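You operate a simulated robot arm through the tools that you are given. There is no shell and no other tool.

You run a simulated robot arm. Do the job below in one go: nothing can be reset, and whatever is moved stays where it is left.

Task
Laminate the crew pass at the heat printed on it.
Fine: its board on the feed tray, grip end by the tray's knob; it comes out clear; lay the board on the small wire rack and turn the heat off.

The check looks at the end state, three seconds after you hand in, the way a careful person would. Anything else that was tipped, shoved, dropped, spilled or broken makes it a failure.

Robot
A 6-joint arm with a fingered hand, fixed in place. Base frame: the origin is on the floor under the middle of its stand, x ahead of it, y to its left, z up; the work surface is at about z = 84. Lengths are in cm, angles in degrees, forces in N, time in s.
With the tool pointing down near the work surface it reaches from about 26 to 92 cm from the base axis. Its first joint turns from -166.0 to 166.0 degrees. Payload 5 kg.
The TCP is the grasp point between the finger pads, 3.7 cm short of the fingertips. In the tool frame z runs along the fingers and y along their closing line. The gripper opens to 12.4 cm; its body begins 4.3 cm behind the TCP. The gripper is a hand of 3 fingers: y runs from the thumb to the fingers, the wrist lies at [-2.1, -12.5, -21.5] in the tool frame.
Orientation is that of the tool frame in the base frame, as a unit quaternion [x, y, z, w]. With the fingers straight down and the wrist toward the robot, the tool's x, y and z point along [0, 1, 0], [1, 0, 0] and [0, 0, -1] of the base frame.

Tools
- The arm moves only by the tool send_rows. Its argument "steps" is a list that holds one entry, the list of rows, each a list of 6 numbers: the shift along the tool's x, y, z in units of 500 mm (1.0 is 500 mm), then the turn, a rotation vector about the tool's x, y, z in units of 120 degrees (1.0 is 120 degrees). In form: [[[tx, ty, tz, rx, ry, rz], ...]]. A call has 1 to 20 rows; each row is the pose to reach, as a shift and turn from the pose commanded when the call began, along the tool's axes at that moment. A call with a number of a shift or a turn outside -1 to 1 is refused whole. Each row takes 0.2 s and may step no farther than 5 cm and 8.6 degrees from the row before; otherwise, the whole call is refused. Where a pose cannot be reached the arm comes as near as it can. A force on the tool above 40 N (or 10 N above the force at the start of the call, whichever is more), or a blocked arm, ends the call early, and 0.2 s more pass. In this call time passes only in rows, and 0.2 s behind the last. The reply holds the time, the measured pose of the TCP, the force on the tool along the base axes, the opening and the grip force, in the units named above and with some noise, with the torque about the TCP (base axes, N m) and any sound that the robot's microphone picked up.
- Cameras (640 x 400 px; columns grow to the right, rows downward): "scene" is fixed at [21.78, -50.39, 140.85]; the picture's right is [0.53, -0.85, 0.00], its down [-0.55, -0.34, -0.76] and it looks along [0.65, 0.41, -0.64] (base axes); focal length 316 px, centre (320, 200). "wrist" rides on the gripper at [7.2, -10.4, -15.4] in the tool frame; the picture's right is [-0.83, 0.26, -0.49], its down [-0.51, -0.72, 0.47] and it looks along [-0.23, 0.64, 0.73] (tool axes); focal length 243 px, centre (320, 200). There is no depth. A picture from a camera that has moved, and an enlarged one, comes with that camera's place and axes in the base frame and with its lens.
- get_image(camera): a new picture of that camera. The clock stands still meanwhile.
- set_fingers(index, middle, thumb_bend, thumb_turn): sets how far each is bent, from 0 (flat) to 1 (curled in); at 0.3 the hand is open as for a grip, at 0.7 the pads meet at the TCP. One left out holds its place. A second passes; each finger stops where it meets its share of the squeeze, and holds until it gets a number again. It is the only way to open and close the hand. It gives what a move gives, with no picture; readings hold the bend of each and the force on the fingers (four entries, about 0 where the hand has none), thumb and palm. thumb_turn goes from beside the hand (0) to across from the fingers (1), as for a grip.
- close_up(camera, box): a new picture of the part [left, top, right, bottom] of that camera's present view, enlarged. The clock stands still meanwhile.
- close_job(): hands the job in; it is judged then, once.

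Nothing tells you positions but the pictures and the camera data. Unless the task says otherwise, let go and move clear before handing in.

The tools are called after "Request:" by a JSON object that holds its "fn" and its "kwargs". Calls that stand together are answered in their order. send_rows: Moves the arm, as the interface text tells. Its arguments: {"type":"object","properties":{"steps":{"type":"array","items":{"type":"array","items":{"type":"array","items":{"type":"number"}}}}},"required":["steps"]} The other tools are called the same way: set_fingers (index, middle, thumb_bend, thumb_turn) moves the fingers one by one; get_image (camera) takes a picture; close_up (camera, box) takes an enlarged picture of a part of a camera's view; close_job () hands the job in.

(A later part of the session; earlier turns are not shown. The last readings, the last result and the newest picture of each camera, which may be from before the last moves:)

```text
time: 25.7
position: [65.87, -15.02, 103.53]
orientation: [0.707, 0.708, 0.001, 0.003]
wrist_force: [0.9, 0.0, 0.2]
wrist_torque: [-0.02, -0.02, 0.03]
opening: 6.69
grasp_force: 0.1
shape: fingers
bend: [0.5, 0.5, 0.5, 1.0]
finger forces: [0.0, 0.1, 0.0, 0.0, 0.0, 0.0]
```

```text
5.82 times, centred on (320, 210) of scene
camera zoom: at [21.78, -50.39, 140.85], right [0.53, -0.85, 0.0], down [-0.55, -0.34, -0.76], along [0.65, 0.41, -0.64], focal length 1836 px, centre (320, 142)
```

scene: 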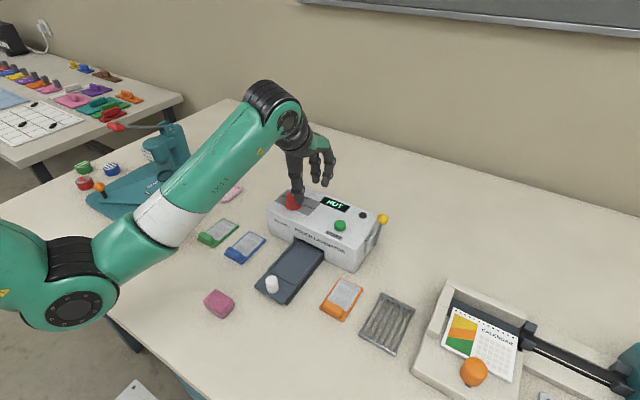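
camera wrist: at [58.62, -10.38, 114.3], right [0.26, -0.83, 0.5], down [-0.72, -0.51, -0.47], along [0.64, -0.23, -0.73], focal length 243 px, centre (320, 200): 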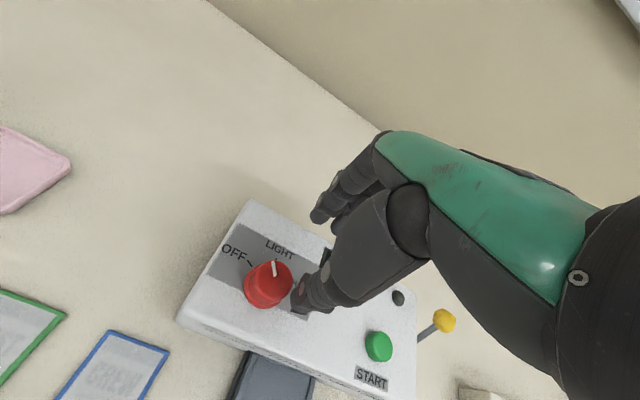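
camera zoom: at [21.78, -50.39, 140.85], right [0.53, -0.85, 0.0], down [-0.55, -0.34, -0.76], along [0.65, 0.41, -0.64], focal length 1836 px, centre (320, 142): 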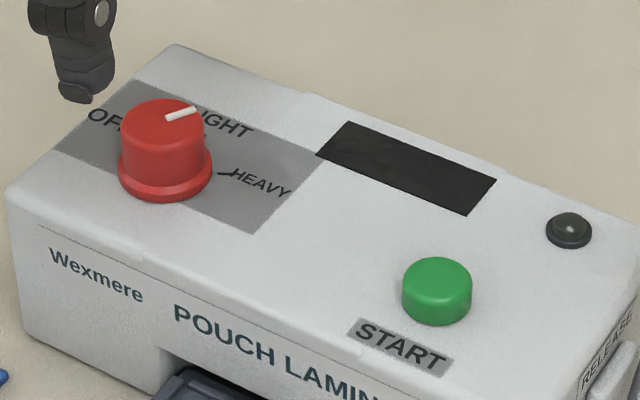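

The pointer is at about -30° and HEAVY is at about -60°. The grip doesn't slip as long as the dial is centred, so I'll grip again and turn another 30°.

Request:
{"fn": "send_rows", "kwargs": {"steps": [[[0, 0.001, 0.04, 0, 0, 0], [0, 0.001, 0.08, 0, 0, 0], [0, 0.001, 0.11, 0, 0, 0], [0, 0.001, 0.125, 0, 0, 0]]]}}

Request:
{"fn": "set_fingers", "kwargs": {"index": 0.68, "middle": 0.69, "thumb_bend": 0.67}}

Request:
{"fn": "send_rows", "kwargs": {"steps": [[[0, 0, 0, 0, 0, 0.0645], [0, 0, 0, 0, 0, 0.129], [0, 0, 0, 0, 0, 0.1935], [0, 0, 0, 0, 0, 0.252]]]}}

Request:
{"fn": "close_up", "kwargs": {"camera": "scene", "box": [265, 160, 375, 240]}}

Request:
{"fn": "close_up", "kwargs": {"camera": "wrist", "box": [200, 150, 400, 330]}}

```text
time: 26.7
position: [65.94, -15.02, 97.29]
orientation: [0.707, 0.708, 0.0, 0.003]
wrist_force: [0.2, 0.0, 0.4]
wrist_torque: [-0.01, -0.01, -0.02]
opening: 6.72
grasp_force: 0.0
shape: fingers
bend: [0.5, 0.5, 0.5, 1.0]
finger forces: [0.0, 0.0, 0.1, 0.1, 0.0, 0.1]
```

```text
time: 27.7
position: [65.99, -15.11, 97.28]
orientation: [0.707, 0.707, 0.0, 0.003]
wrist_force: [1.2, 0.0, -1.7]
wrist_torque: [-0.01, -0.04, -0.01]
opening: 3.28
grasp_force: 8.6
shape: fingers
bend: [0.63, 0.65, 0.61, 1.0]
finger forces: [4.5, 4.4, 0.0, 0.0, 8.4, 0.0]
```

```text
time: 28.7
position: [65.9, -15.09, 97.3]
orientation: [0.868, 0.497, 0.002, 0.003]
wrist_force: [4.0, -5.4, -2.9]
wrist_torque: [-0.22, -0.15, 0.0]
opening: 3.29
grasp_force: 9.4
shape: fingers
bend: [0.63, 0.65, 0.61, 1.0]
finger forces: [5.5, 7.0, 0.0, 0.0, 6.5, 0.0]
```

```text
5.00 times, centred on (320, 200) of scene
camera zoom: at [21.78, -50.39, 140.85], right [0.53, -0.85, 0.0], down [-0.55, -0.34, -0.76], along [0.65, 0.41, -0.64], focal length 1578 px, centre (320, 200)
```

zoom: 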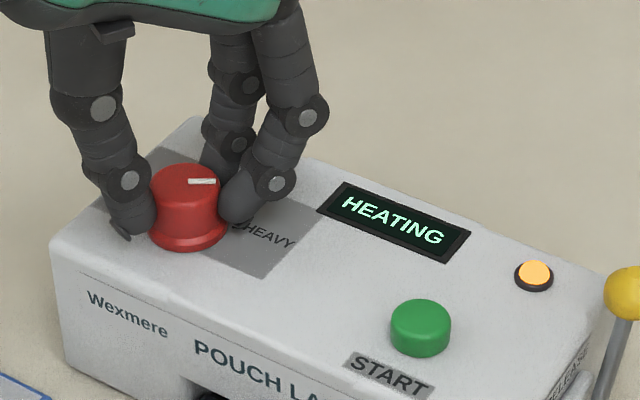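

```text
2.22 times, centred on (300, 240) of wrist
camera zoom: at [60.53, -3.55, 112.55], right [-0.2, -0.85, 0.49], down [-0.88, -0.07, -0.48], along [0.44, -0.53, -0.73], focal length 539 px, centre (364, 111)
```

zoom: 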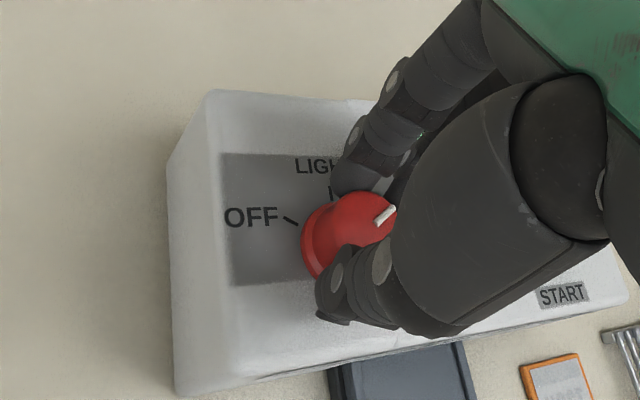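

The display shows HEATING again and the pointer reads about -58°, on the HEAVY mark. I'm releasing and lifting straight up to confirm.

Request:
{"fn": "set_fingers", "kwargs": {"index": 0.5, "middle": 0.5, "thumb_bend": 0.5}}

Request:
{"fn": "send_rows", "kwargs": {"steps": [[[0, 0, -0.05, 0, 0, 0], [0, 0, -0.1, 0, 0, 0], [0, 0, -0.15, 0, 0, 0], [0, 0, -0.2, 0, 0, 0], [0, 0, -0.2, 0, 0, -0.065], [0, 0, -0.2, 0, 0, -0.13], [0, 0, -0.2, 0, 0, -0.195], [0, 0, -0.2, 0, 0, -0.252]]]}}

Request:
{"fn": "close_up", "kwargs": {"camera": "scene", "box": [265, 180, 375, 240]}}

Request:
{"fn": "get_image", "kwargs": {"camera": "wrist"}}

```text
time: 29.7
position: [65.89, -14.95, 97.23]
orientation: [0.866, 0.499, 0.001, 0.002]
wrist_force: [0.4, 0.0, 0.2]
wrist_torque: [0.0, -0.01, 0.01]
opening: 6.69
grasp_force: 0.0
shape: fingers
bend: [0.5, 0.5, 0.5, 1.0]
finger forces: [0.0, 0.0, 0.1, 0.0, 0.1, 0.0]
```

```text
time: 31.5
position: [65.91, -15.05, 107.35]
orientation: [0.707, 0.707, 0.001, 0.003]
wrist_force: [-0.9, 0.7, -0.6]
wrist_torque: [-0.02, -0.03, 0.04]
opening: 6.71
grasp_force: 0.0
shape: fingers
bend: [0.5, 0.5, 0.5, 1.0]
finger forces: [0.0, 0.0, 0.0, 0.0, 0.0, 0.0]
```

```text
5.82 times, centred on (320, 210) of scene
camera zoom: at [21.78, -50.39, 140.85], right [0.53, -0.85, 0.0], down [-0.55, -0.34, -0.76], along [0.65, 0.41, -0.64], focal length 1836 px, centre (320, 142)
```

zoom: 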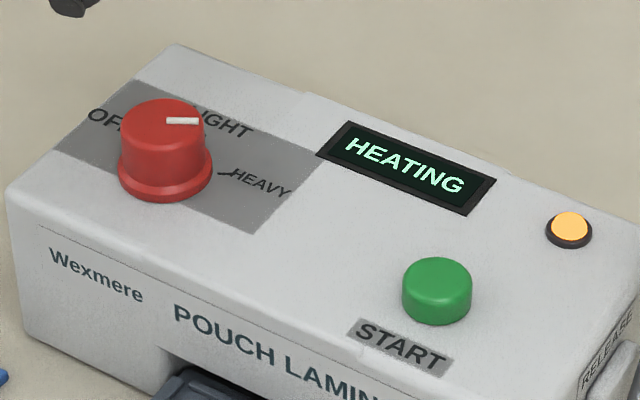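

```text
taken
camera wrist: at [55.36, -7.76, 122.56], right [0.26, -0.83, 0.5], down [-0.72, -0.51, -0.47], along [0.65, -0.23, -0.73], focal length 243 px, centre (320, 200)
```

wrist: 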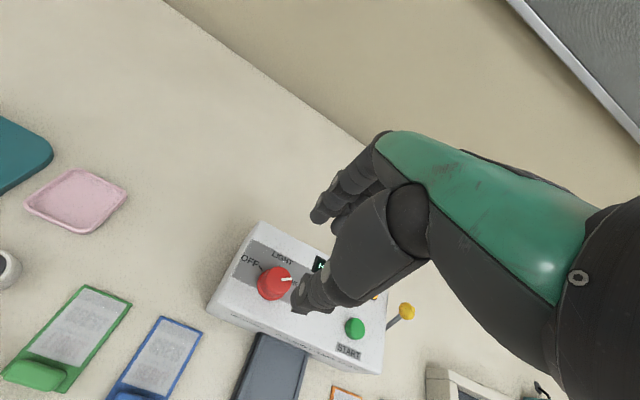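

The pointer is on HEAVY and the machine is heating. Next I'll move above the blue board's grip block, near (51.7, -8.2).

Request:
{"fn": "send_rows", "kwargs": {"steps": [[[0.0268, -0.0568, 0.0, 0, 0, 0], [0.0536, -0.1136, 0.04, 0, 0, 0], [0.0804, -0.1704, 0.08, 0, 0, 0], [0.1072, -0.2272, 0.14, 0, 0, 0], [0.134, -0.284, 0.2, 0, 0, 0]]]}}

Request:
{"fn": "get_image", "kwargs": {"camera": "wrist"}}

Request:
{"fn": "get_image", "kwargs": {"camera": "scene"}}

```text
time: 32.7
position: [51.61, -8.31, 97.21]
orientation: [0.708, 0.706, 0.001, 0.003]
wrist_force: [0.4, 0.0, 0.0]
wrist_torque: [-0.01, 0.02, 0.02]
opening: 6.72
grasp_force: 0.0
shape: fingers
bend: [0.5, 0.5, 0.5, 1.0]
finger forces: [0.0, 0.1, 0.0, 0.0, 0.0, 0.0]
```

```text
taken
camera wrist: at [41.07, -1.06, 112.42], right [0.26, -0.83, 0.5], down [-0.72, -0.51, -0.47], along [0.65, -0.23, -0.73], focal length 243 px, centre (320, 200)
```

wrist: 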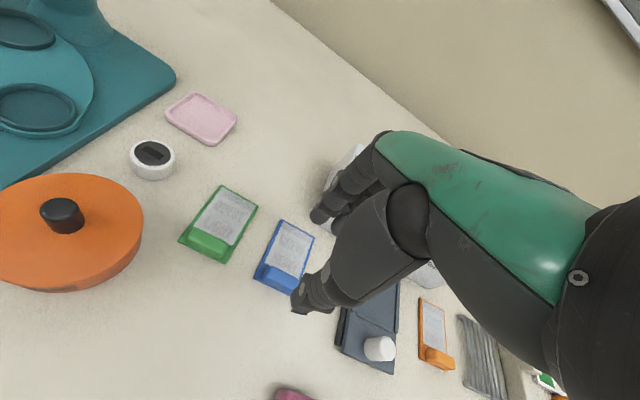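

```text
taken
```

scene: 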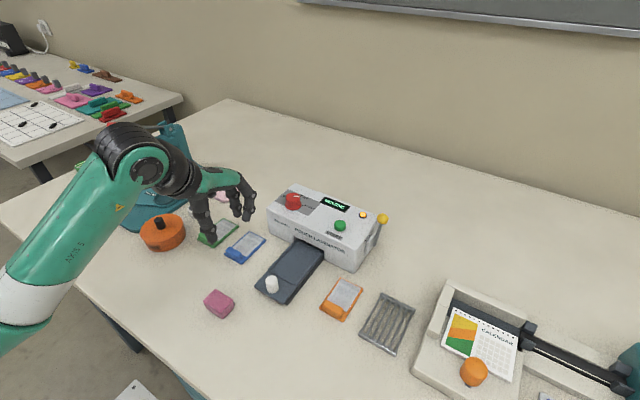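

Request:
{"fn": "close_up", "kwargs": {"camera": "wrist", "box": [240, 200, 360, 320]}}

Request:
{"fn": "close_up", "kwargs": {"camera": "scene", "box": [185, 180, 275, 270]}}

```text
3.33 times, centred on (300, 260) of wrist
camera zoom: at [41.07, -1.06, 112.42], right [0.26, -0.83, 0.5], down [-0.72, -0.51, -0.47], along [0.65, -0.23, -0.73], focal length 809 px, centre (387, 0)
```

zoom: 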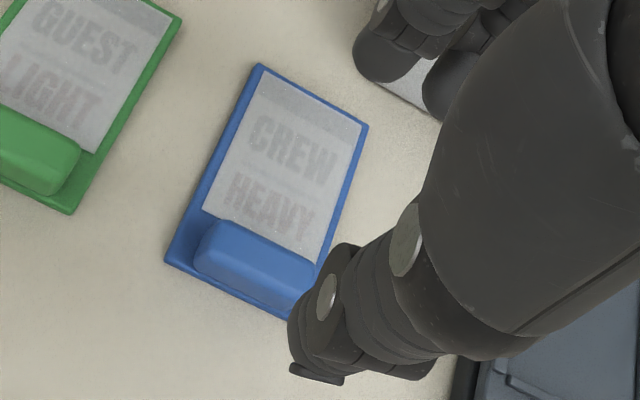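

```text
4.44 times, centred on (230, 225) of scene
camera zoom: at [21.78, -50.39, 140.85], right [0.53, -0.85, 0.0], down [-0.55, -0.34, -0.76], along [0.65, 0.41, -0.64], focal length 1403 px, centre (720, 89)
```

zoom: 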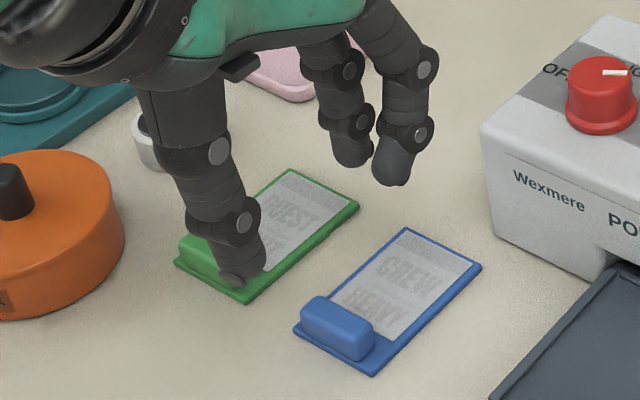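

The block's centre is at about (51.65, -8.35) with its top near z 86, so the hand only needs a couple of millimetres of correction. I'll go down partway and check how far the fingertips reach.

Request:
{"fn": "send_rows", "kwargs": {"steps": [[[-0.001, 0.002, 0.05, 0, 0, 0], [-0.002, 0.004, 0.1, 0, 0, 0], [-0.002, 0.004, 0.14, 0, 0, 0]]]}}

Request:
{"fn": "close_up", "kwargs": {"camera": "wrist", "box": [240, 160, 400, 320]}}

Request:
{"fn": "close_up", "kwargs": {"camera": "scene", "box": [195, 200, 275, 270]}}

```text
time: 33.5
position: [52.03, -8.41, 90.14]
orientation: [0.706, 0.708, 0.001, 0.003]
wrist_force: [0.2, -0.1, -0.2]
wrist_torque: [-0.01, 0.01, -0.03]
opening: 6.73
grasp_force: 0.1
shape: fingers
bend: [0.5, 0.5, 0.5, 1.0]
finger forces: [0.0, 0.0, 0.1, 0.1, 0.0, 0.0]
```

```text
2.50 times, centred on (320, 240) of wrist
camera zoom: at [41.44, -1.24, 105.37], right [0.26, -0.83, 0.5], down [-0.72, -0.51, -0.47], along [0.64, -0.23, -0.73], focal length 606 px, centre (320, 100)
```

zoom: 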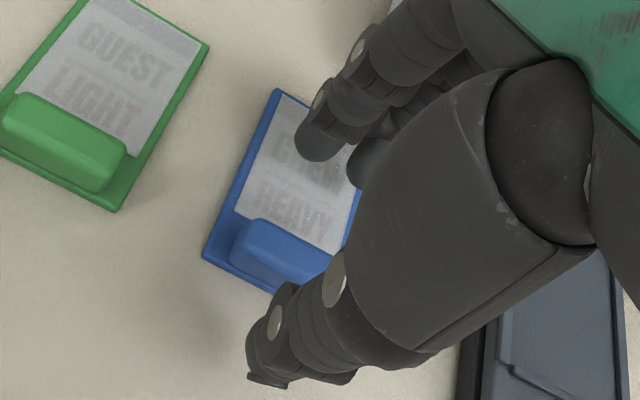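

```text
5.71 times, centred on (235, 235) of scene
camera zoom: at [21.78, -50.39, 140.85], right [0.53, -0.85, 0.0], down [-0.55, -0.34, -0.76], along [0.65, 0.41, -0.64], focal length 1803 px, centre (806, 0)
```

zoom: 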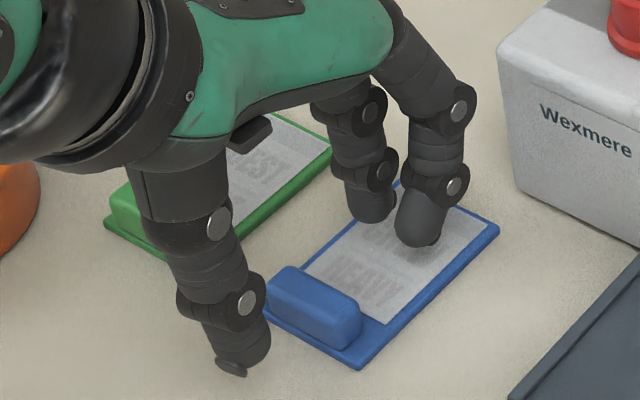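

The hand straddles the block and the fingertips are about 0.7 cm above the board. I'll ease down 0.4 cm, then close in stages and watch the forces.

Request:
{"fn": "send_rows", "kwargs": {"steps": [[[0, -0.004, 0.004, 0, 0, 0], [0, -0.004, 0.008, 0, 0, 0]]]}}

Request:
{"fn": "set_fingers", "kwargs": {"index": 0.61, "middle": 0.61, "thumb_bend": 0.61}}

Request:
{"fn": "close_up", "kwargs": {"camera": "wrist", "box": [240, 160, 400, 320]}}

Request:
{"fn": "close_up", "kwargs": {"camera": "scene", "box": [195, 200, 275, 270]}}

```text
time: 34.1
position: [51.75, -8.36, 89.86]
orientation: [0.706, 0.708, 0.001, 0.003]
wrist_force: [0.7, 0.0, 0.0]
wrist_torque: [0.0, -0.01, 0.04]
opening: 6.73
grasp_force: 0.0
shape: fingers
bend: [0.5, 0.5, 0.5, 1.0]
finger forces: [0.0, 0.0, 0.0, 0.0, 0.0, 0.0]
```

```text
time: 35.1
position: [51.82, -8.46, 89.76]
orientation: [0.707, 0.707, 0.0, 0.003]
wrist_force: [0.1, 0.0, -0.1]
wrist_torque: [0.02, -0.01, 0.01]
opening: 3.43
grasp_force: 0.0
shape: fingers
bend: [0.61, 0.61, 0.61, 1.0]
finger forces: [0.1, 0.0, 0.0, 0.0, 0.0, 0.0]
```

```text
2.50 times, centred on (320, 240) of wrist
camera zoom: at [41.23, -1.21, 105.04], right [0.26, -0.83, 0.5], down [-0.72, -0.51, -0.47], along [0.64, -0.23, -0.73], focal length 606 px, centre (320, 100)
```

zoom: 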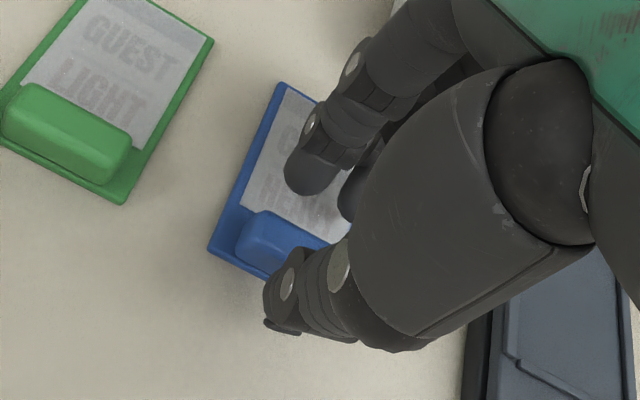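

```text
5.71 times, centred on (235, 235) of scene
camera zoom: at [21.78, -50.39, 140.85], right [0.53, -0.85, 0.0], down [-0.55, -0.34, -0.76], along [0.65, 0.41, -0.64], focal length 1803 px, centre (806, 0)
```

zoom: 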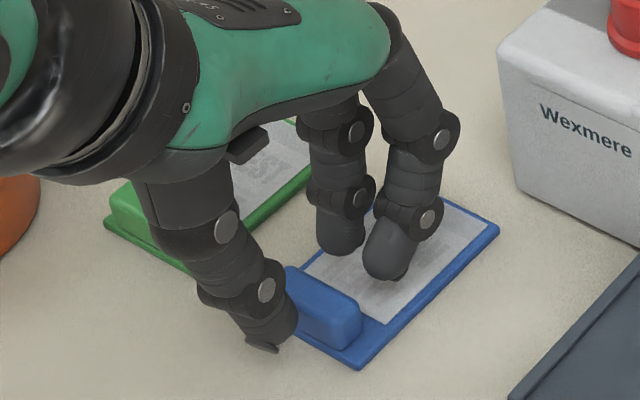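

No contact with the board yet. I'm continuing to close onto the block.

Request:
{"fn": "set_fingers", "kwargs": {"index": 0.66, "middle": 0.66, "thumb_bend": 0.66}}

Request:
{"fn": "close_up", "kwargs": {"camera": "wrist", "box": [240, 160, 400, 320]}}

Request:
{"fn": "close_up", "kwargs": {"camera": "scene", "box": [195, 200, 275, 270]}}

```text
time: 36.1
position: [51.75, -8.46, 89.74]
orientation: [0.707, 0.707, 0.0, 0.002]
wrist_force: [0.8, -0.4, 0.6]
wrist_torque: [0.01, 0.01, 0.01]
opening: 1.95
grasp_force: 0.0
shape: fingers
bend: [0.66, 0.66, 0.66, 1.0]
finger forces: [0.1, 0.0, 0.0, 0.1, 0.0, 0.0]
```

```text
2.50 times, centred on (320, 240) of wrist
camera zoom: at [41.24, -1.21, 105.04], right [0.26, -0.83, 0.5], down [-0.72, -0.51, -0.47], along [0.64, -0.23, -0.73], focal length 606 px, centre (320, 100)
```

zoom: 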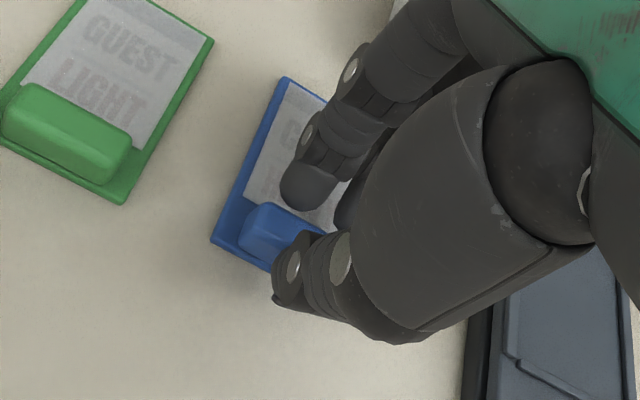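

```text
5.71 times, centred on (235, 235) of scene
camera zoom: at [21.78, -50.39, 140.85], right [0.53, -0.85, 0.0], down [-0.55, -0.34, -0.76], along [0.65, 0.41, -0.64], focal length 1803 px, centre (806, 0)
```

zoom: 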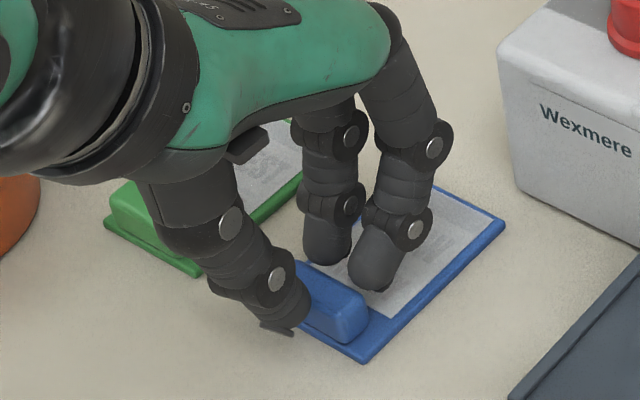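

The thumb nudged the board forward a few millimetres, which doesn't matter since I'm picking it up. Now the fingers close the rest of the way.

Request:
{"fn": "set_fingers", "kwargs": {"index": 0.72, "middle": 0.72}}

Request:
{"fn": "close_up", "kwargs": {"camera": "wrist", "box": [240, 160, 400, 320]}}

Request:
{"fn": "close_up", "kwargs": {"camera": "scene", "box": [195, 200, 275, 270]}}

```text
time: 37.1
position: [51.77, -8.46, 89.82]
orientation: [0.707, 0.707, 0.001, 0.003]
wrist_force: [0.5, 0.2, 3.0]
wrist_torque: [0.02, -0.03, 0.01]
opening: 1.09
grasp_force: 3.5
shape: fingers
bend: [0.72, 0.71, 0.65, 1.0]
finger forces: [2.6, 2.0, 0.0, 0.0, 2.9, 0.1]
```

```text
2.50 times, centred on (320, 240) of wrist
camera zoom: at [41.24, -1.21, 105.05], right [0.26, -0.83, 0.5], down [-0.72, -0.51, -0.47], along [0.64, -0.23, -0.73], focal length 606 px, centre (320, 100)
```

zoom: 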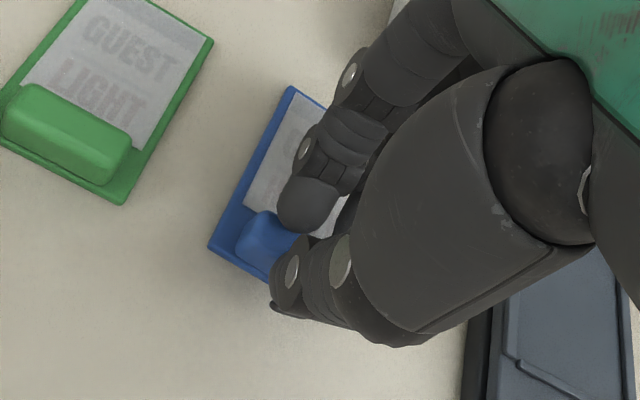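

```text
5.71 times, centred on (235, 235) of scene
camera zoom: at [21.78, -50.39, 140.85], right [0.53, -0.85, 0.0], down [-0.55, -0.34, -0.76], along [0.65, 0.41, -0.64], focal length 1803 px, centre (806, 0)
```

zoom: 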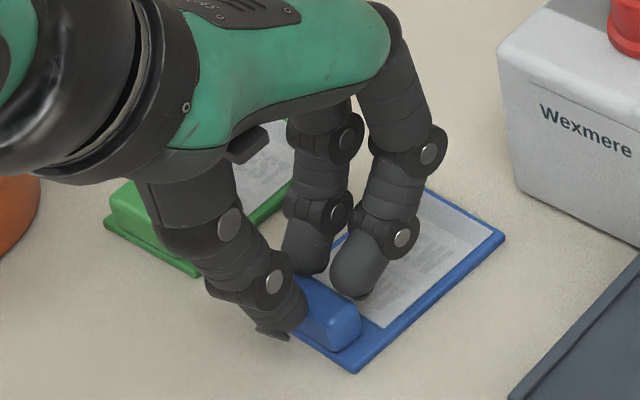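

The hand is on the block, though the board has yawed about 4°. I'll firm up the grip a little before lifting.

Request:
{"fn": "set_fingers", "kwargs": {"index": 0.76, "middle": 0.76, "thumb_bend": 0.69}}

Request:
{"fn": "close_up", "kwargs": {"camera": "wrist", "box": [240, 160, 400, 320]}}

Request:
{"fn": "close_up", "kwargs": {"camera": "scene", "box": [210, 215, 270, 270]}}

```text
time: 38.1
position: [51.73, -8.37, 89.76]
orientation: [0.707, 0.707, 0.0, 0.003]
wrist_force: [-0.7, 0.2, 0.0]
wrist_torque: [-0.01, -0.03, 0.05]
opening: 0.34
grasp_force: 0.1
shape: fingers
bend: [0.76, 0.76, 0.67, 1.0]
finger forces: [0.0, 0.0, 0.0, 0.0, 0.0, 0.0]
```

```text
2.50 times, centred on (320, 240) of wrist
camera zoom: at [41.23, -1.21, 105.04], right [0.26, -0.83, 0.5], down [-0.72, -0.51, -0.47], along [0.64, -0.23, -0.73], focal length 606 px, centre (320, 100)
```

zoom: 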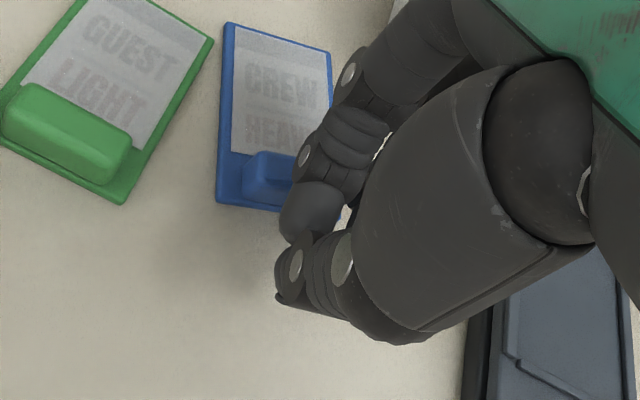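

```text
7.27 times, centred on (240, 242) of scene
camera zoom: at [21.78, -50.39, 140.85], right [0.53, -0.85, 0.0], down [-0.55, -0.34, -0.76], along [0.65, 0.41, -0.64], focal length 2295 px, centre (902, -109)
```

zoom: 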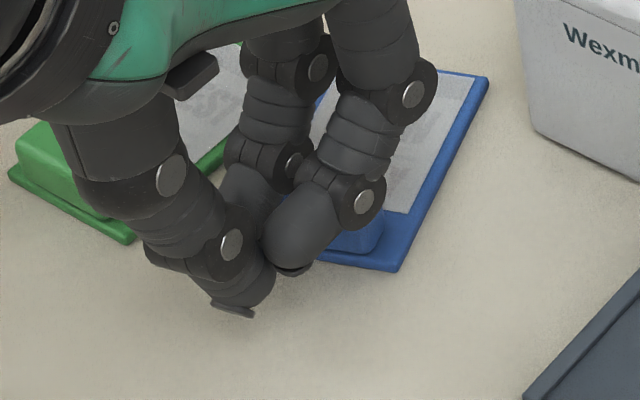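

The fingertips were too high and the block squirted out forward. The board slid and rotated a bit but didn't touch the green one. I'll lift straight up before opening, so I don't push it any further.

Request:
{"fn": "send_rows", "kwargs": {"steps": [[[0, 0, -0.04, 0, 0, 0], [0, 0, -0.1, 0, 0, 0], [0, 0, -0.18, 0, 0, 0], [0, 0, -0.26, 0, 0, 0]]]}}

Request:
{"fn": "set_fingers", "kwargs": {"index": 0.5, "middle": 0.5, "thumb_bend": 0.5}}

Request:
{"fn": "get_image", "kwargs": {"camera": "wrist"}}

Request:
{"fn": "close_up", "kwargs": {"camera": "scene", "box": [190, 190, 290, 270]}}

```text
time: 39.1
position: [51.73, -8.5, 102.77]
orientation: [0.707, 0.707, 0.0, 0.002]
wrist_force: [-0.2, 0.3, 0.5]
wrist_torque: [-0.02, -0.02, -0.01]
opening: 0.35
grasp_force: 0.1
shape: fingers
bend: [0.76, 0.76, 0.67, 1.0]
finger forces: [0.0, 0.0, 0.0, 0.0, 0.1, 0.0]
```

```text
time: 40.1
position: [51.72, -8.45, 102.83]
orientation: [0.707, 0.707, 0.001, 0.003]
wrist_force: [0.2, -0.6, -0.7]
wrist_torque: [-0.01, 0.0, -0.01]
opening: 6.71
grasp_force: 0.0
shape: fingers
bend: [0.5, 0.5, 0.5, 1.0]
finger forces: [0.1, 0.1, 0.0, 0.0, 0.0, 0.0]
```

```text
taken
camera wrist: at [41.21, -1.22, 118.0], right [0.26, -0.83, 0.5], down [-0.72, -0.51, -0.47], along [0.64, -0.23, -0.73], focal length 243 px, centre (320, 200)
```

wrist: 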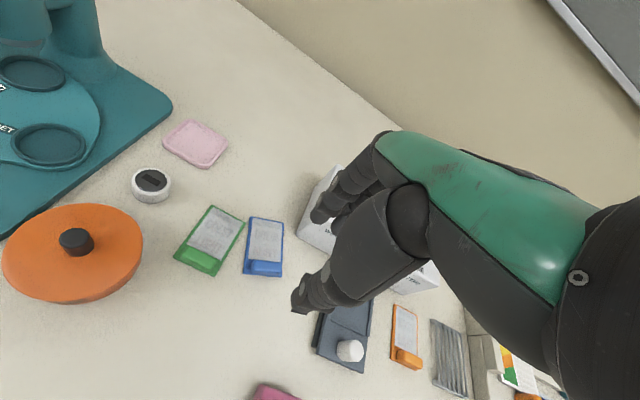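

```text
5.00 times, centred on (240, 230) of scene
camera zoom: at [21.78, -50.39, 140.85], right [0.53, -0.85, 0.0], down [-0.55, -0.34, -0.76], along [0.65, 0.41, -0.64], focal length 1578 px, centre (720, 50)
```

zoom: 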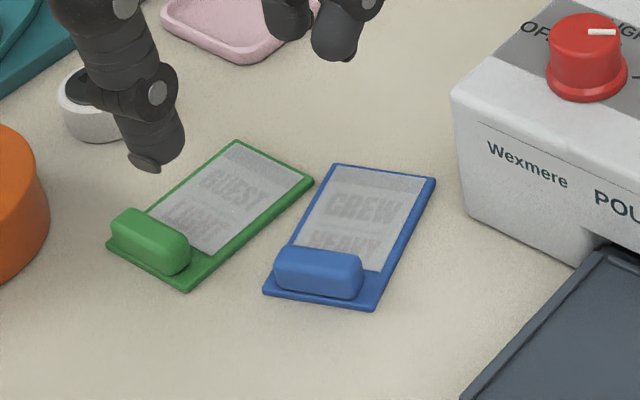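

Request:
{"fn": "close_up", "kwargs": {"camera": "wrist", "box": [160, 190, 320, 290]}}

Request:
{"fn": "close_up", "kwargs": {"camera": "scene", "box": [235, 205, 285, 245]}}

Request:
{"fn": "close_up", "kwargs": {"camera": "scene", "box": [310, 190, 400, 250]}}

```text
4.00 times, centred on (240, 240) of wrist
camera zoom: at [41.21, -1.22, 118.0], right [0.26, -0.83, 0.5], down [-0.72, -0.51, -0.47], along [0.64, -0.23, -0.73], focal length 970 px, centre (640, 40)
```

zoom: 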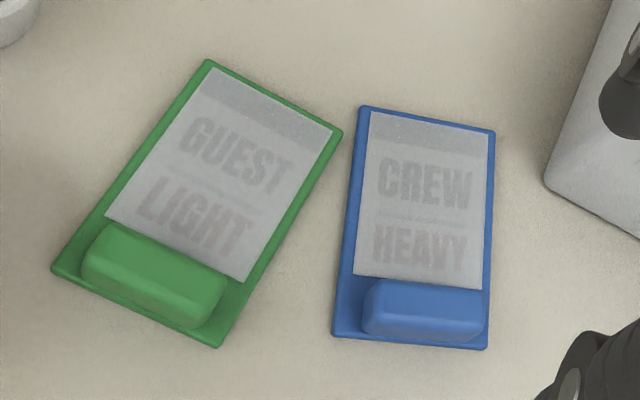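

```text
10.00 times, centred on (260, 225) of scene
camera zoom: at [21.78, -50.39, 140.85], right [0.53, -0.85, 0.0], down [-0.55, -0.34, -0.76], along [0.65, 0.41, -0.64], focal length 3156 px, centre (920, -50)
```

zoom: 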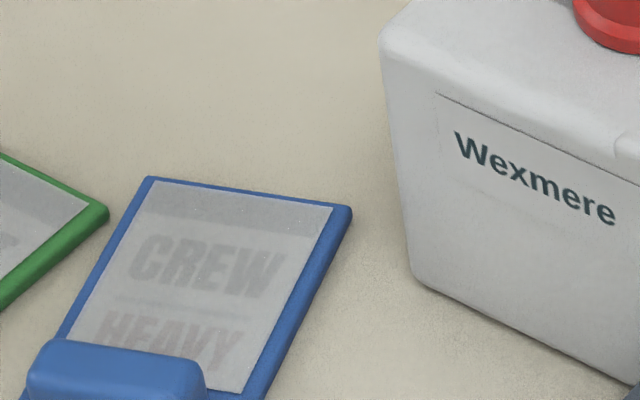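

```text
6.67 times, centred on (355, 220) of scene
camera zoom: at [21.78, -50.39, 140.85], right [0.53, -0.85, 0.0], down [-0.55, -0.34, -0.76], along [0.65, 0.41, -0.64], focal length 2104 px, centre (87, 67)
```

zoom: 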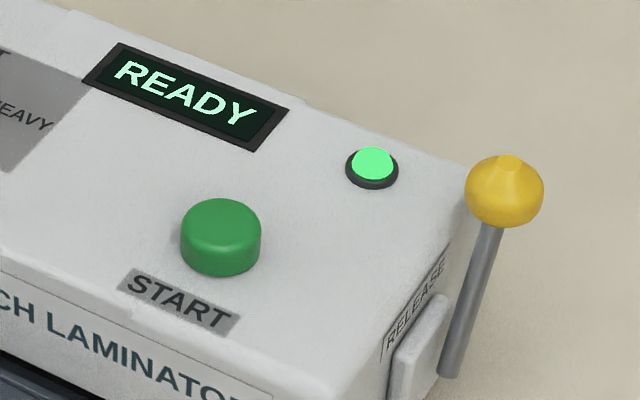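

The machine now shows READY with a green lamp. The blue board sits rotated about +21°, with its block centred near (54.3, -7.4). I'll line the hand up with that, then go lower than last time so the fingertips grip the side of the block properly.

Request:
{"fn": "send_rows", "kwargs": {"steps": [[[0.007, 0.018, 0.03, 0, 0, -0.06], [0.014, 0.036, 0.06, 0, 0, -0.12], [0.02, 0.054, 0.1, 0, 0, -0.175], [0.02, 0.054, 0.15, 0, 0, -0.175], [0.02, 0.054, 0.19, 0, 0, -0.175]]]}}

Request:
{"fn": "get_image", "kwargs": {"camera": "wrist"}}

Request:
{"fn": "close_up", "kwargs": {"camera": "scene", "box": [200, 190, 290, 265]}}

```text
time: 41.3
position: [54.6, -7.43, 93.28]
orientation: [0.567, 0.824, 0.0, 0.003]
wrist_force: [0.2, 0.5, -0.1]
wrist_torque: [0.01, -0.01, -0.04]
opening: 6.71
grasp_force: 0.1
shape: fingers
bend: [0.5, 0.5, 0.5, 1.0]
finger forces: [0.0, 0.0, 0.1, 0.0, 0.0, 0.0]
```

```text
taken
camera wrist: at [42.07, -4.44, 108.51], right [0.54, -0.68, 0.5], down [-0.49, -0.73, -0.47], along [0.69, 0.01, -0.73], focal length 243 px, centre (320, 200)
```

wrist: 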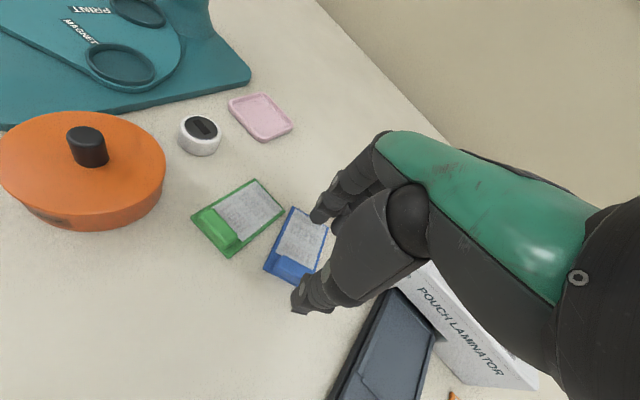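

```text
5.33 times, centred on (245, 228) of scene
camera zoom: at [21.78, -50.39, 140.85], right [0.53, -0.85, 0.0], down [-0.55, -0.34, -0.76], along [0.65, 0.41, -0.64], focal length 1683 px, centre (720, 53)
```

zoom: 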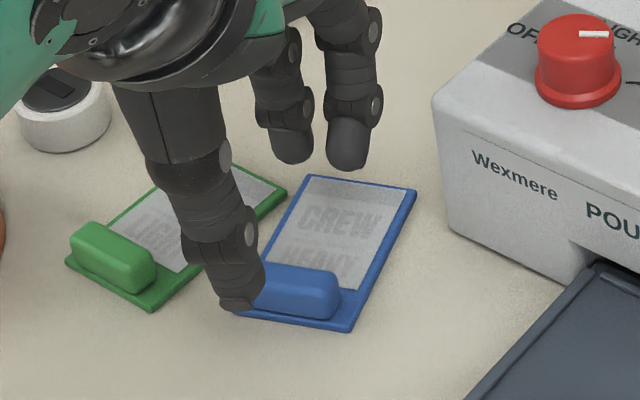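

Request:
{"fn": "close_up", "kwargs": {"camera": "wrist", "box": [240, 180, 360, 320]}}

```text
2.86 times, centred on (300, 250) of wrist
camera zoom: at [42.07, -4.44, 108.51], right [0.54, -0.68, 0.5], down [-0.49, -0.73, -0.47], along [0.69, 0.01, -0.73], focal length 693 px, centre (377, 57)
```

zoom: 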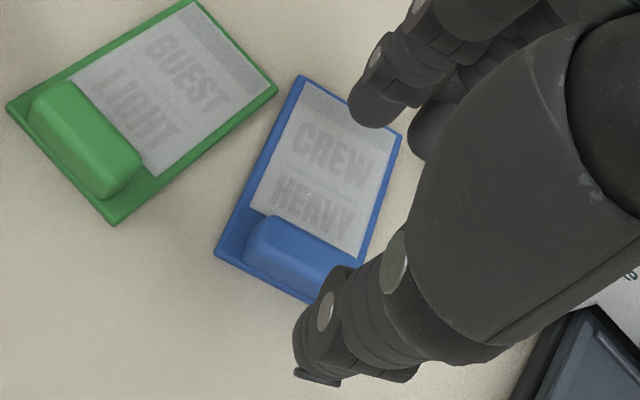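

I'm aligned to within 2 mm, so I'm going down to grip depth with the tips just above the board surface.

Request:
{"fn": "send_rows", "kwargs": {"steps": [[[-0.0033, 0, 0.04, 0, 0, 0], [-0.0033, 0, 0.07, 0, 0, 0], [-0.0033, 0, 0.084, 0, 0, 0], [-0.0033, 0, 0.091, 0, 0, 0]]]}}

Request:
{"fn": "close_up", "kwargs": {"camera": "wrist", "box": [240, 180, 360, 320]}}

Request:
{"fn": "close_up", "kwargs": {"camera": "scene", "box": [205, 200, 285, 265]}}

```text
time: 42.3
position: [54.5, -7.57, 88.76]
orientation: [0.566, 0.824, 0.001, 0.004]
wrist_force: [0.9, -0.1, 3.4]
wrist_torque: [0.01, -0.12, -0.01]
opening: 6.72
grasp_force: 1.6
shape: fingers
bend: [0.5, 0.5, 0.5, 1.0]
finger forces: [0.1, 3.0, 0.1, 0.0, 0.0, 0.1]
```

```text
2.86 times, centred on (300, 250) of wrist
camera zoom: at [42.12, -4.59, 104.02], right [0.54, -0.68, 0.5], down [-0.49, -0.73, -0.47], along [0.69, 0.01, -0.73], focal length 693 px, centre (377, 57)
```

zoom: 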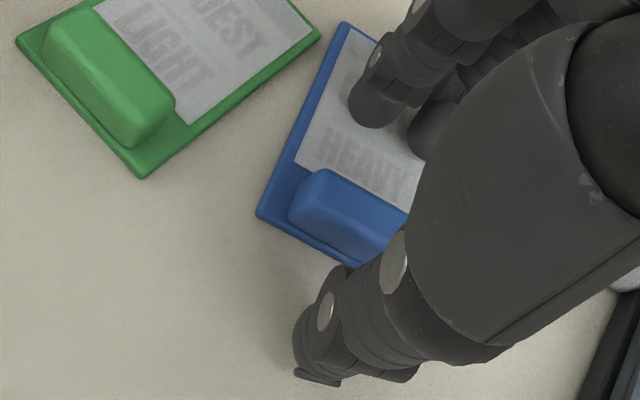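

```text
6.15 times, centred on (245, 232) of scene
camera zoom: at [21.78, -50.39, 140.85], right [0.53, -0.85, 0.0], down [-0.55, -0.34, -0.76], along [0.65, 0.41, -0.64], focal length 1942 px, centre (782, 0)
```

zoom: 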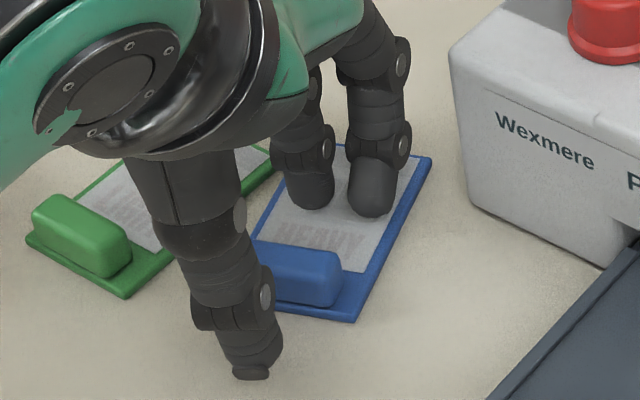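

The middle finger just touches the board at 3 N, so the depth is right. I'll back off 1 mm and close in stages.

Request:
{"fn": "send_rows", "kwargs": {"steps": [[[0, 0, -0.002, 0, 0, 0]]]}}

Request:
{"fn": "set_fingers", "kwargs": {"index": 0.6, "middle": 0.6, "thumb_bend": 0.6}}

Request:
{"fn": "close_up", "kwargs": {"camera": "wrist", "box": [240, 180, 360, 320]}}

Request:
{"fn": "close_up", "kwargs": {"camera": "scene", "box": [205, 200, 285, 265]}}

```text
time: 42.7
position: [54.52, -7.76, 88.78]
orientation: [0.567, 0.824, 0.0, 0.004]
wrist_force: [0.1, 0.1, -0.3]
wrist_torque: [-0.02, -0.03, 0.02]
opening: 6.7
grasp_force: 0.3
shape: fingers
bend: [0.5, 0.5, 0.5, 1.0]
finger forces: [0.0, 0.2, 0.0, 0.0, 0.0, 0.0]
```

```text
time: 43.7
position: [54.53, -7.6, 88.92]
orientation: [0.566, 0.824, -0.001, 0.003]
wrist_force: [-0.1, -0.7, -0.6]
wrist_torque: [0.01, -0.01, 0.0]
opening: 3.74
grasp_force: 0.1
shape: fingers
bend: [0.6, 0.6, 0.6, 1.0]
finger forces: [0.1, 0.1, 0.0, 0.1, 0.0, 0.0]
```

```text
2.86 times, centred on (300, 250) of wrist
camera zoom: at [42.1, -4.59, 104.1], right [0.54, -0.68, 0.5], down [-0.49, -0.73, -0.47], along [0.69, 0.01, -0.73], focal length 693 px, centre (377, 57)
```

zoom: 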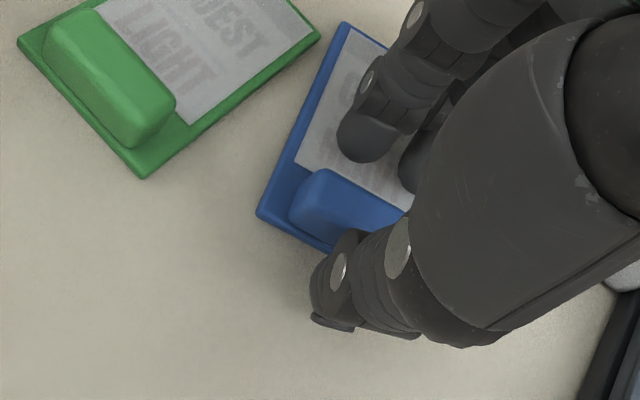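

```text
6.15 times, centred on (245, 232) of scene
camera zoom: at [21.78, -50.39, 140.85], right [0.53, -0.85, 0.0], down [-0.55, -0.34, -0.76], along [0.65, 0.41, -0.64], focal length 1942 px, centre (782, 0)
```

zoom: 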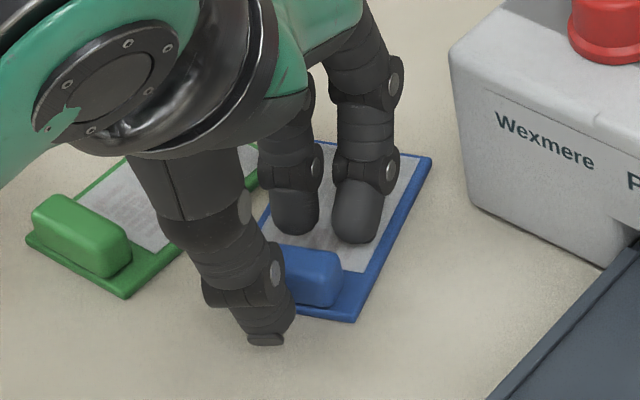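

Request:
{"fn": "send_rows", "kwargs": {"steps": [[[0, 0, 0.003, 0, 0, 0], [0, 0, 0.005, 0, 0, 0]]]}}

Request:
{"fn": "set_fingers", "kwargs": {"index": 0.65, "middle": 0.65, "thumb_bend": 0.63}}

Request:
{"fn": "close_up", "kwargs": {"camera": "wrist", "box": [240, 180, 360, 320]}}

Request:
{"fn": "close_up", "kwargs": {"camera": "scene", "box": [205, 200, 285, 265]}}

```text
time: 44.3
position: [54.63, -7.65, 88.7]
orientation: [0.566, 0.824, 0.0, 0.004]
wrist_force: [0.5, 0.1, 3.6]
wrist_torque: [0.0, -0.11, 0.01]
opening: 3.7
grasp_force: 2.5
shape: fingers
bend: [0.6, 0.6, 0.6, 1.0]
finger forces: [1.9, 2.3, 0.1, 0.0, 0.0, 0.1]
```

```text
time: 45.3
position: [54.63, -7.61, 88.58]
orientation: [0.567, 0.824, 0.0, 0.003]
wrist_force: [0.2, -0.4, -0.5]
wrist_torque: [0.03, -0.01, 0.02]
opening: 2.55
grasp_force: 0.2
shape: fingers
bend: [0.65, 0.65, 0.63, 1.0]
finger forces: [0.0, 0.0, 0.0, 0.0, 0.1, 0.1]
```

```text
2.86 times, centred on (300, 250) of wrist
camera zoom: at [42.11, -4.56, 103.86], right [0.54, -0.68, 0.5], down [-0.49, -0.73, -0.47], along [0.69, 0.01, -0.73], focal length 693 px, centre (377, 57)
```

zoom: 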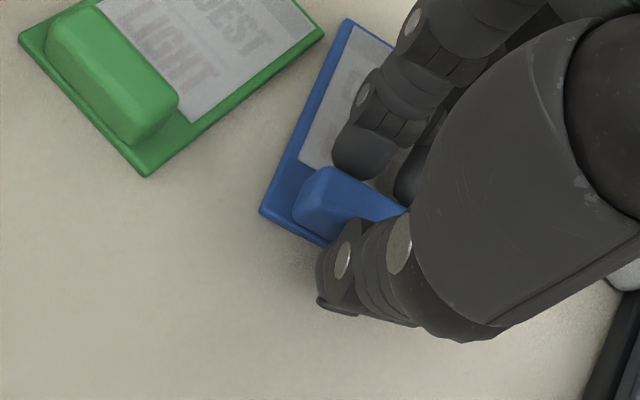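

```text
6.15 times, centred on (245, 232) of scene
camera zoom: at [21.78, -50.39, 140.85], right [0.53, -0.85, 0.0], down [-0.55, -0.34, -0.76], along [0.65, 0.41, -0.64], focal length 1942 px, centre (782, 0)
```

zoom: 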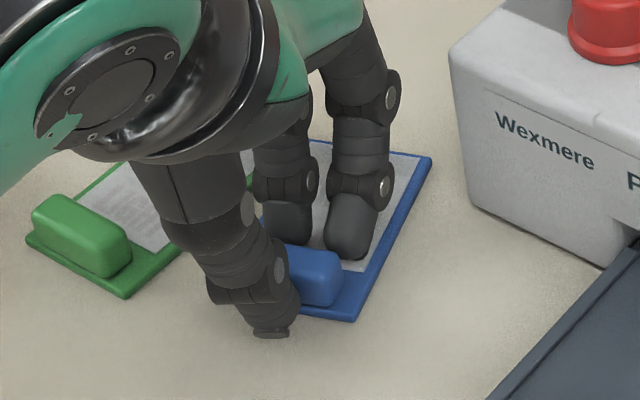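

Both sides are close to the block and the board hasn't moved. Closing now to take hold.

Request:
{"fn": "set_fingers", "kwargs": {"index": 0.7, "middle": 0.7, "thumb_bend": 0.66}}

Request:
{"fn": "close_up", "kwargs": {"camera": "wrist", "box": [240, 180, 360, 320]}}

Request:
{"fn": "close_up", "kwargs": {"camera": "scene", "box": [205, 200, 285, 265]}}

```text
time: 46.3
position: [54.58, -7.58, 88.55]
orientation: [0.566, 0.825, -0.001, 0.004]
wrist_force: [0.4, 0.4, -0.4]
wrist_torque: [0.03, 0.03, -0.01]
opening: 1.98
grasp_force: 3.5
shape: fingers
bend: [0.68, 0.69, 0.64, 1.0]
finger forces: [1.9, 1.7, 0.1, 0.0, 3.6, 0.0]
```

```text
2.86 times, centred on (300, 250) of wrist
camera zoom: at [42.12, -4.56, 103.86], right [0.54, -0.68, 0.5], down [-0.49, -0.73, -0.47], along [0.69, 0.01, -0.73], focal length 693 px, centre (377, 57)
```

zoom: 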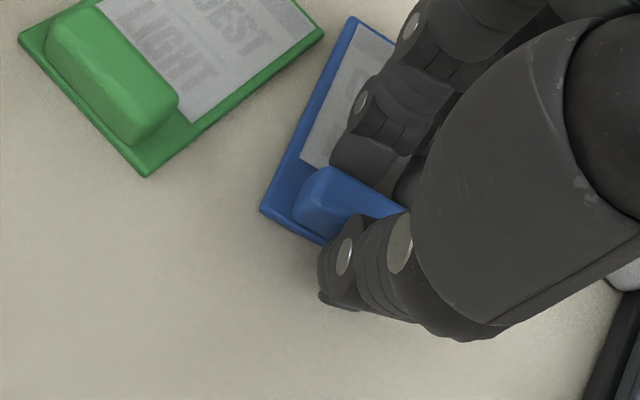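

```text
6.15 times, centred on (245, 232) of scene
camera zoom: at [21.78, -50.39, 140.85], right [0.53, -0.85, 0.0], down [-0.55, -0.34, -0.76], along [0.65, 0.41, -0.64], focal length 1942 px, centre (782, 0)
```

zoom: 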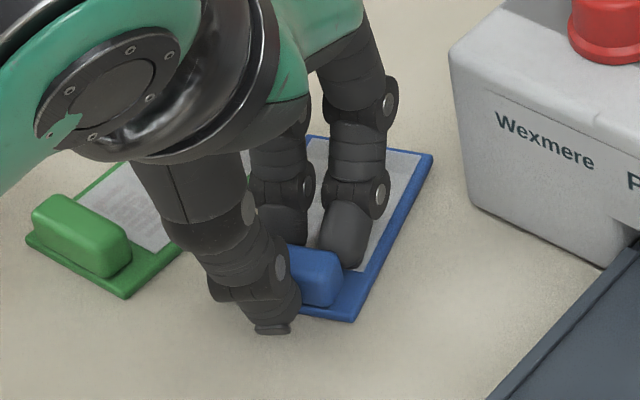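

The grip is balanced at about 3.5 N a side and the board is still in place. I'll squeeze a bit more, then do a short test lift.

Request:
{"fn": "set_fingers", "kwargs": {"index": 0.73, "middle": 0.74, "thumb_bend": 0.69}}

Request:
{"fn": "close_up", "kwargs": {"camera": "scene", "box": [205, 200, 285, 265]}}

```text
time: 47.3
position: [54.55, -7.6, 88.57]
orientation: [0.567, 0.824, 0.0, 0.003]
wrist_force: [0.0, 0.3, -0.4]
wrist_torque: [-0.03, 0.01, -0.01]
opening: 1.84
grasp_force: 11.2
shape: fingers
bend: [0.72, 0.73, 0.64, 1.0]
finger forces: [7.3, 4.4, 0.0, 0.1, 10.2, 0.1]
```

```text
6.15 times, centred on (245, 232) of scene
camera zoom: at [21.78, -50.39, 140.85], right [0.53, -0.85, 0.0], down [-0.55, -0.34, -0.76], along [0.65, 0.41, -0.64], focal length 1942 px, centre (782, 0)
```

zoom: 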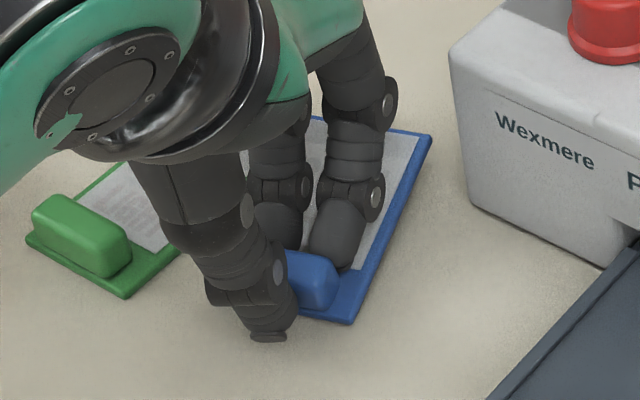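

The extra squeeze rolled the block and tilted the far end of the board up about 8°. I'll ease off to a lighter hold.

Request:
{"fn": "set_fingers", "kwargs": {"index": 0.7, "middle": 0.71, "thumb_bend": 0.67}}

Request:
{"fn": "close_up", "kwargs": {"camera": "scene", "box": [205, 200, 285, 265]}}

```text
time: 48.3
position: [54.69, -7.55, 88.57]
orientation: [0.567, 0.824, 0.0, 0.004]
wrist_force: [-0.1, -0.2, -0.6]
wrist_torque: [0.01, 0.0, 0.0]
opening: 1.98
grasp_force: 4.8
shape: fingers
bend: [0.69, 0.71, 0.64, 1.0]
finger forces: [1.8, 2.5, 0.0, 0.1, 4.4, 0.1]
```

```text
6.15 times, centred on (245, 232) of scene
camera zoom: at [21.78, -50.39, 140.85], right [0.53, -0.85, 0.0], down [-0.55, -0.34, -0.76], along [0.65, 0.41, -0.64], focal length 1942 px, centre (782, 0)
```

zoom: 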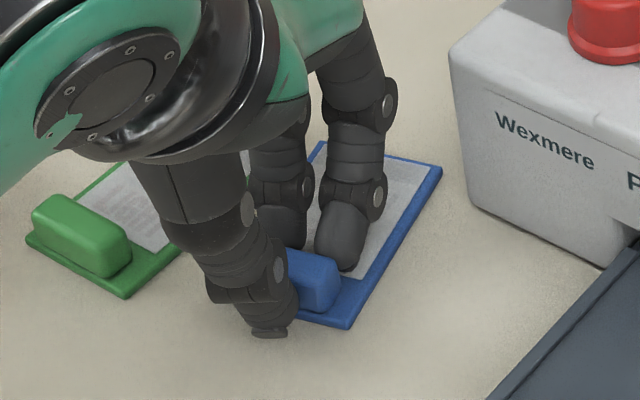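

The board is flat again and held at about 4.5 N. I'll try a slow test lift.

Request:
{"fn": "send_rows", "kwargs": {"steps": [[[0, 0, -0.006, 0, 0, 0], [0, 0, -0.014, 0, 0, 0], [0, 0, -0.024, 0, 0, 0], [0, 0, -0.036, 0, 0, 0]]]}}

Request:
{"fn": "close_up", "kwargs": {"camera": "scene", "box": [205, 200, 285, 265]}}

Request:
{"fn": "close_up", "kwargs": {"camera": "wrist", "box": [240, 140, 400, 320]}}

```text
time: 49.3
position: [54.55, -7.45, 90.4]
orientation: [0.566, 0.824, -0.001, 0.003]
wrist_force: [0.1, 0.3, -0.7]
wrist_torque: [0.03, 0.0, -0.05]
opening: 1.98
grasp_force: 4.2
shape: fingers
bend: [0.69, 0.71, 0.64, 1.0]
finger forces: [1.9, 2.5, 0.0, 0.0, 4.4, 0.0]
```

```text
6.15 times, centred on (245, 232) of scene
camera zoom: at [21.78, -50.39, 140.85], right [0.53, -0.85, 0.0], down [-0.55, -0.34, -0.76], along [0.65, 0.41, -0.64], focal length 1942 px, centre (782, 0)
```

zoom: 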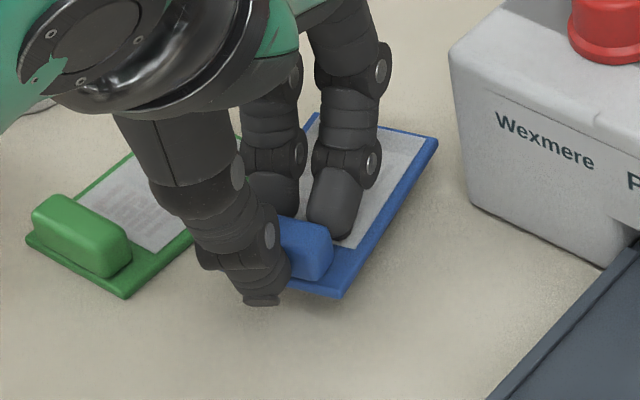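

```text
2.22 times, centred on (320, 230) of wrist
camera zoom: at [42.09, -4.59, 105.69], right [0.54, -0.68, 0.5], down [-0.49, -0.73, -0.47], along [0.69, 0.01, -0.73], focal length 539 px, centre (320, 133)
```

zoom: 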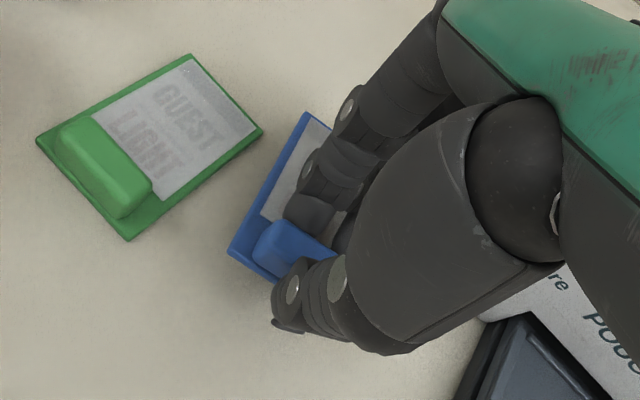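

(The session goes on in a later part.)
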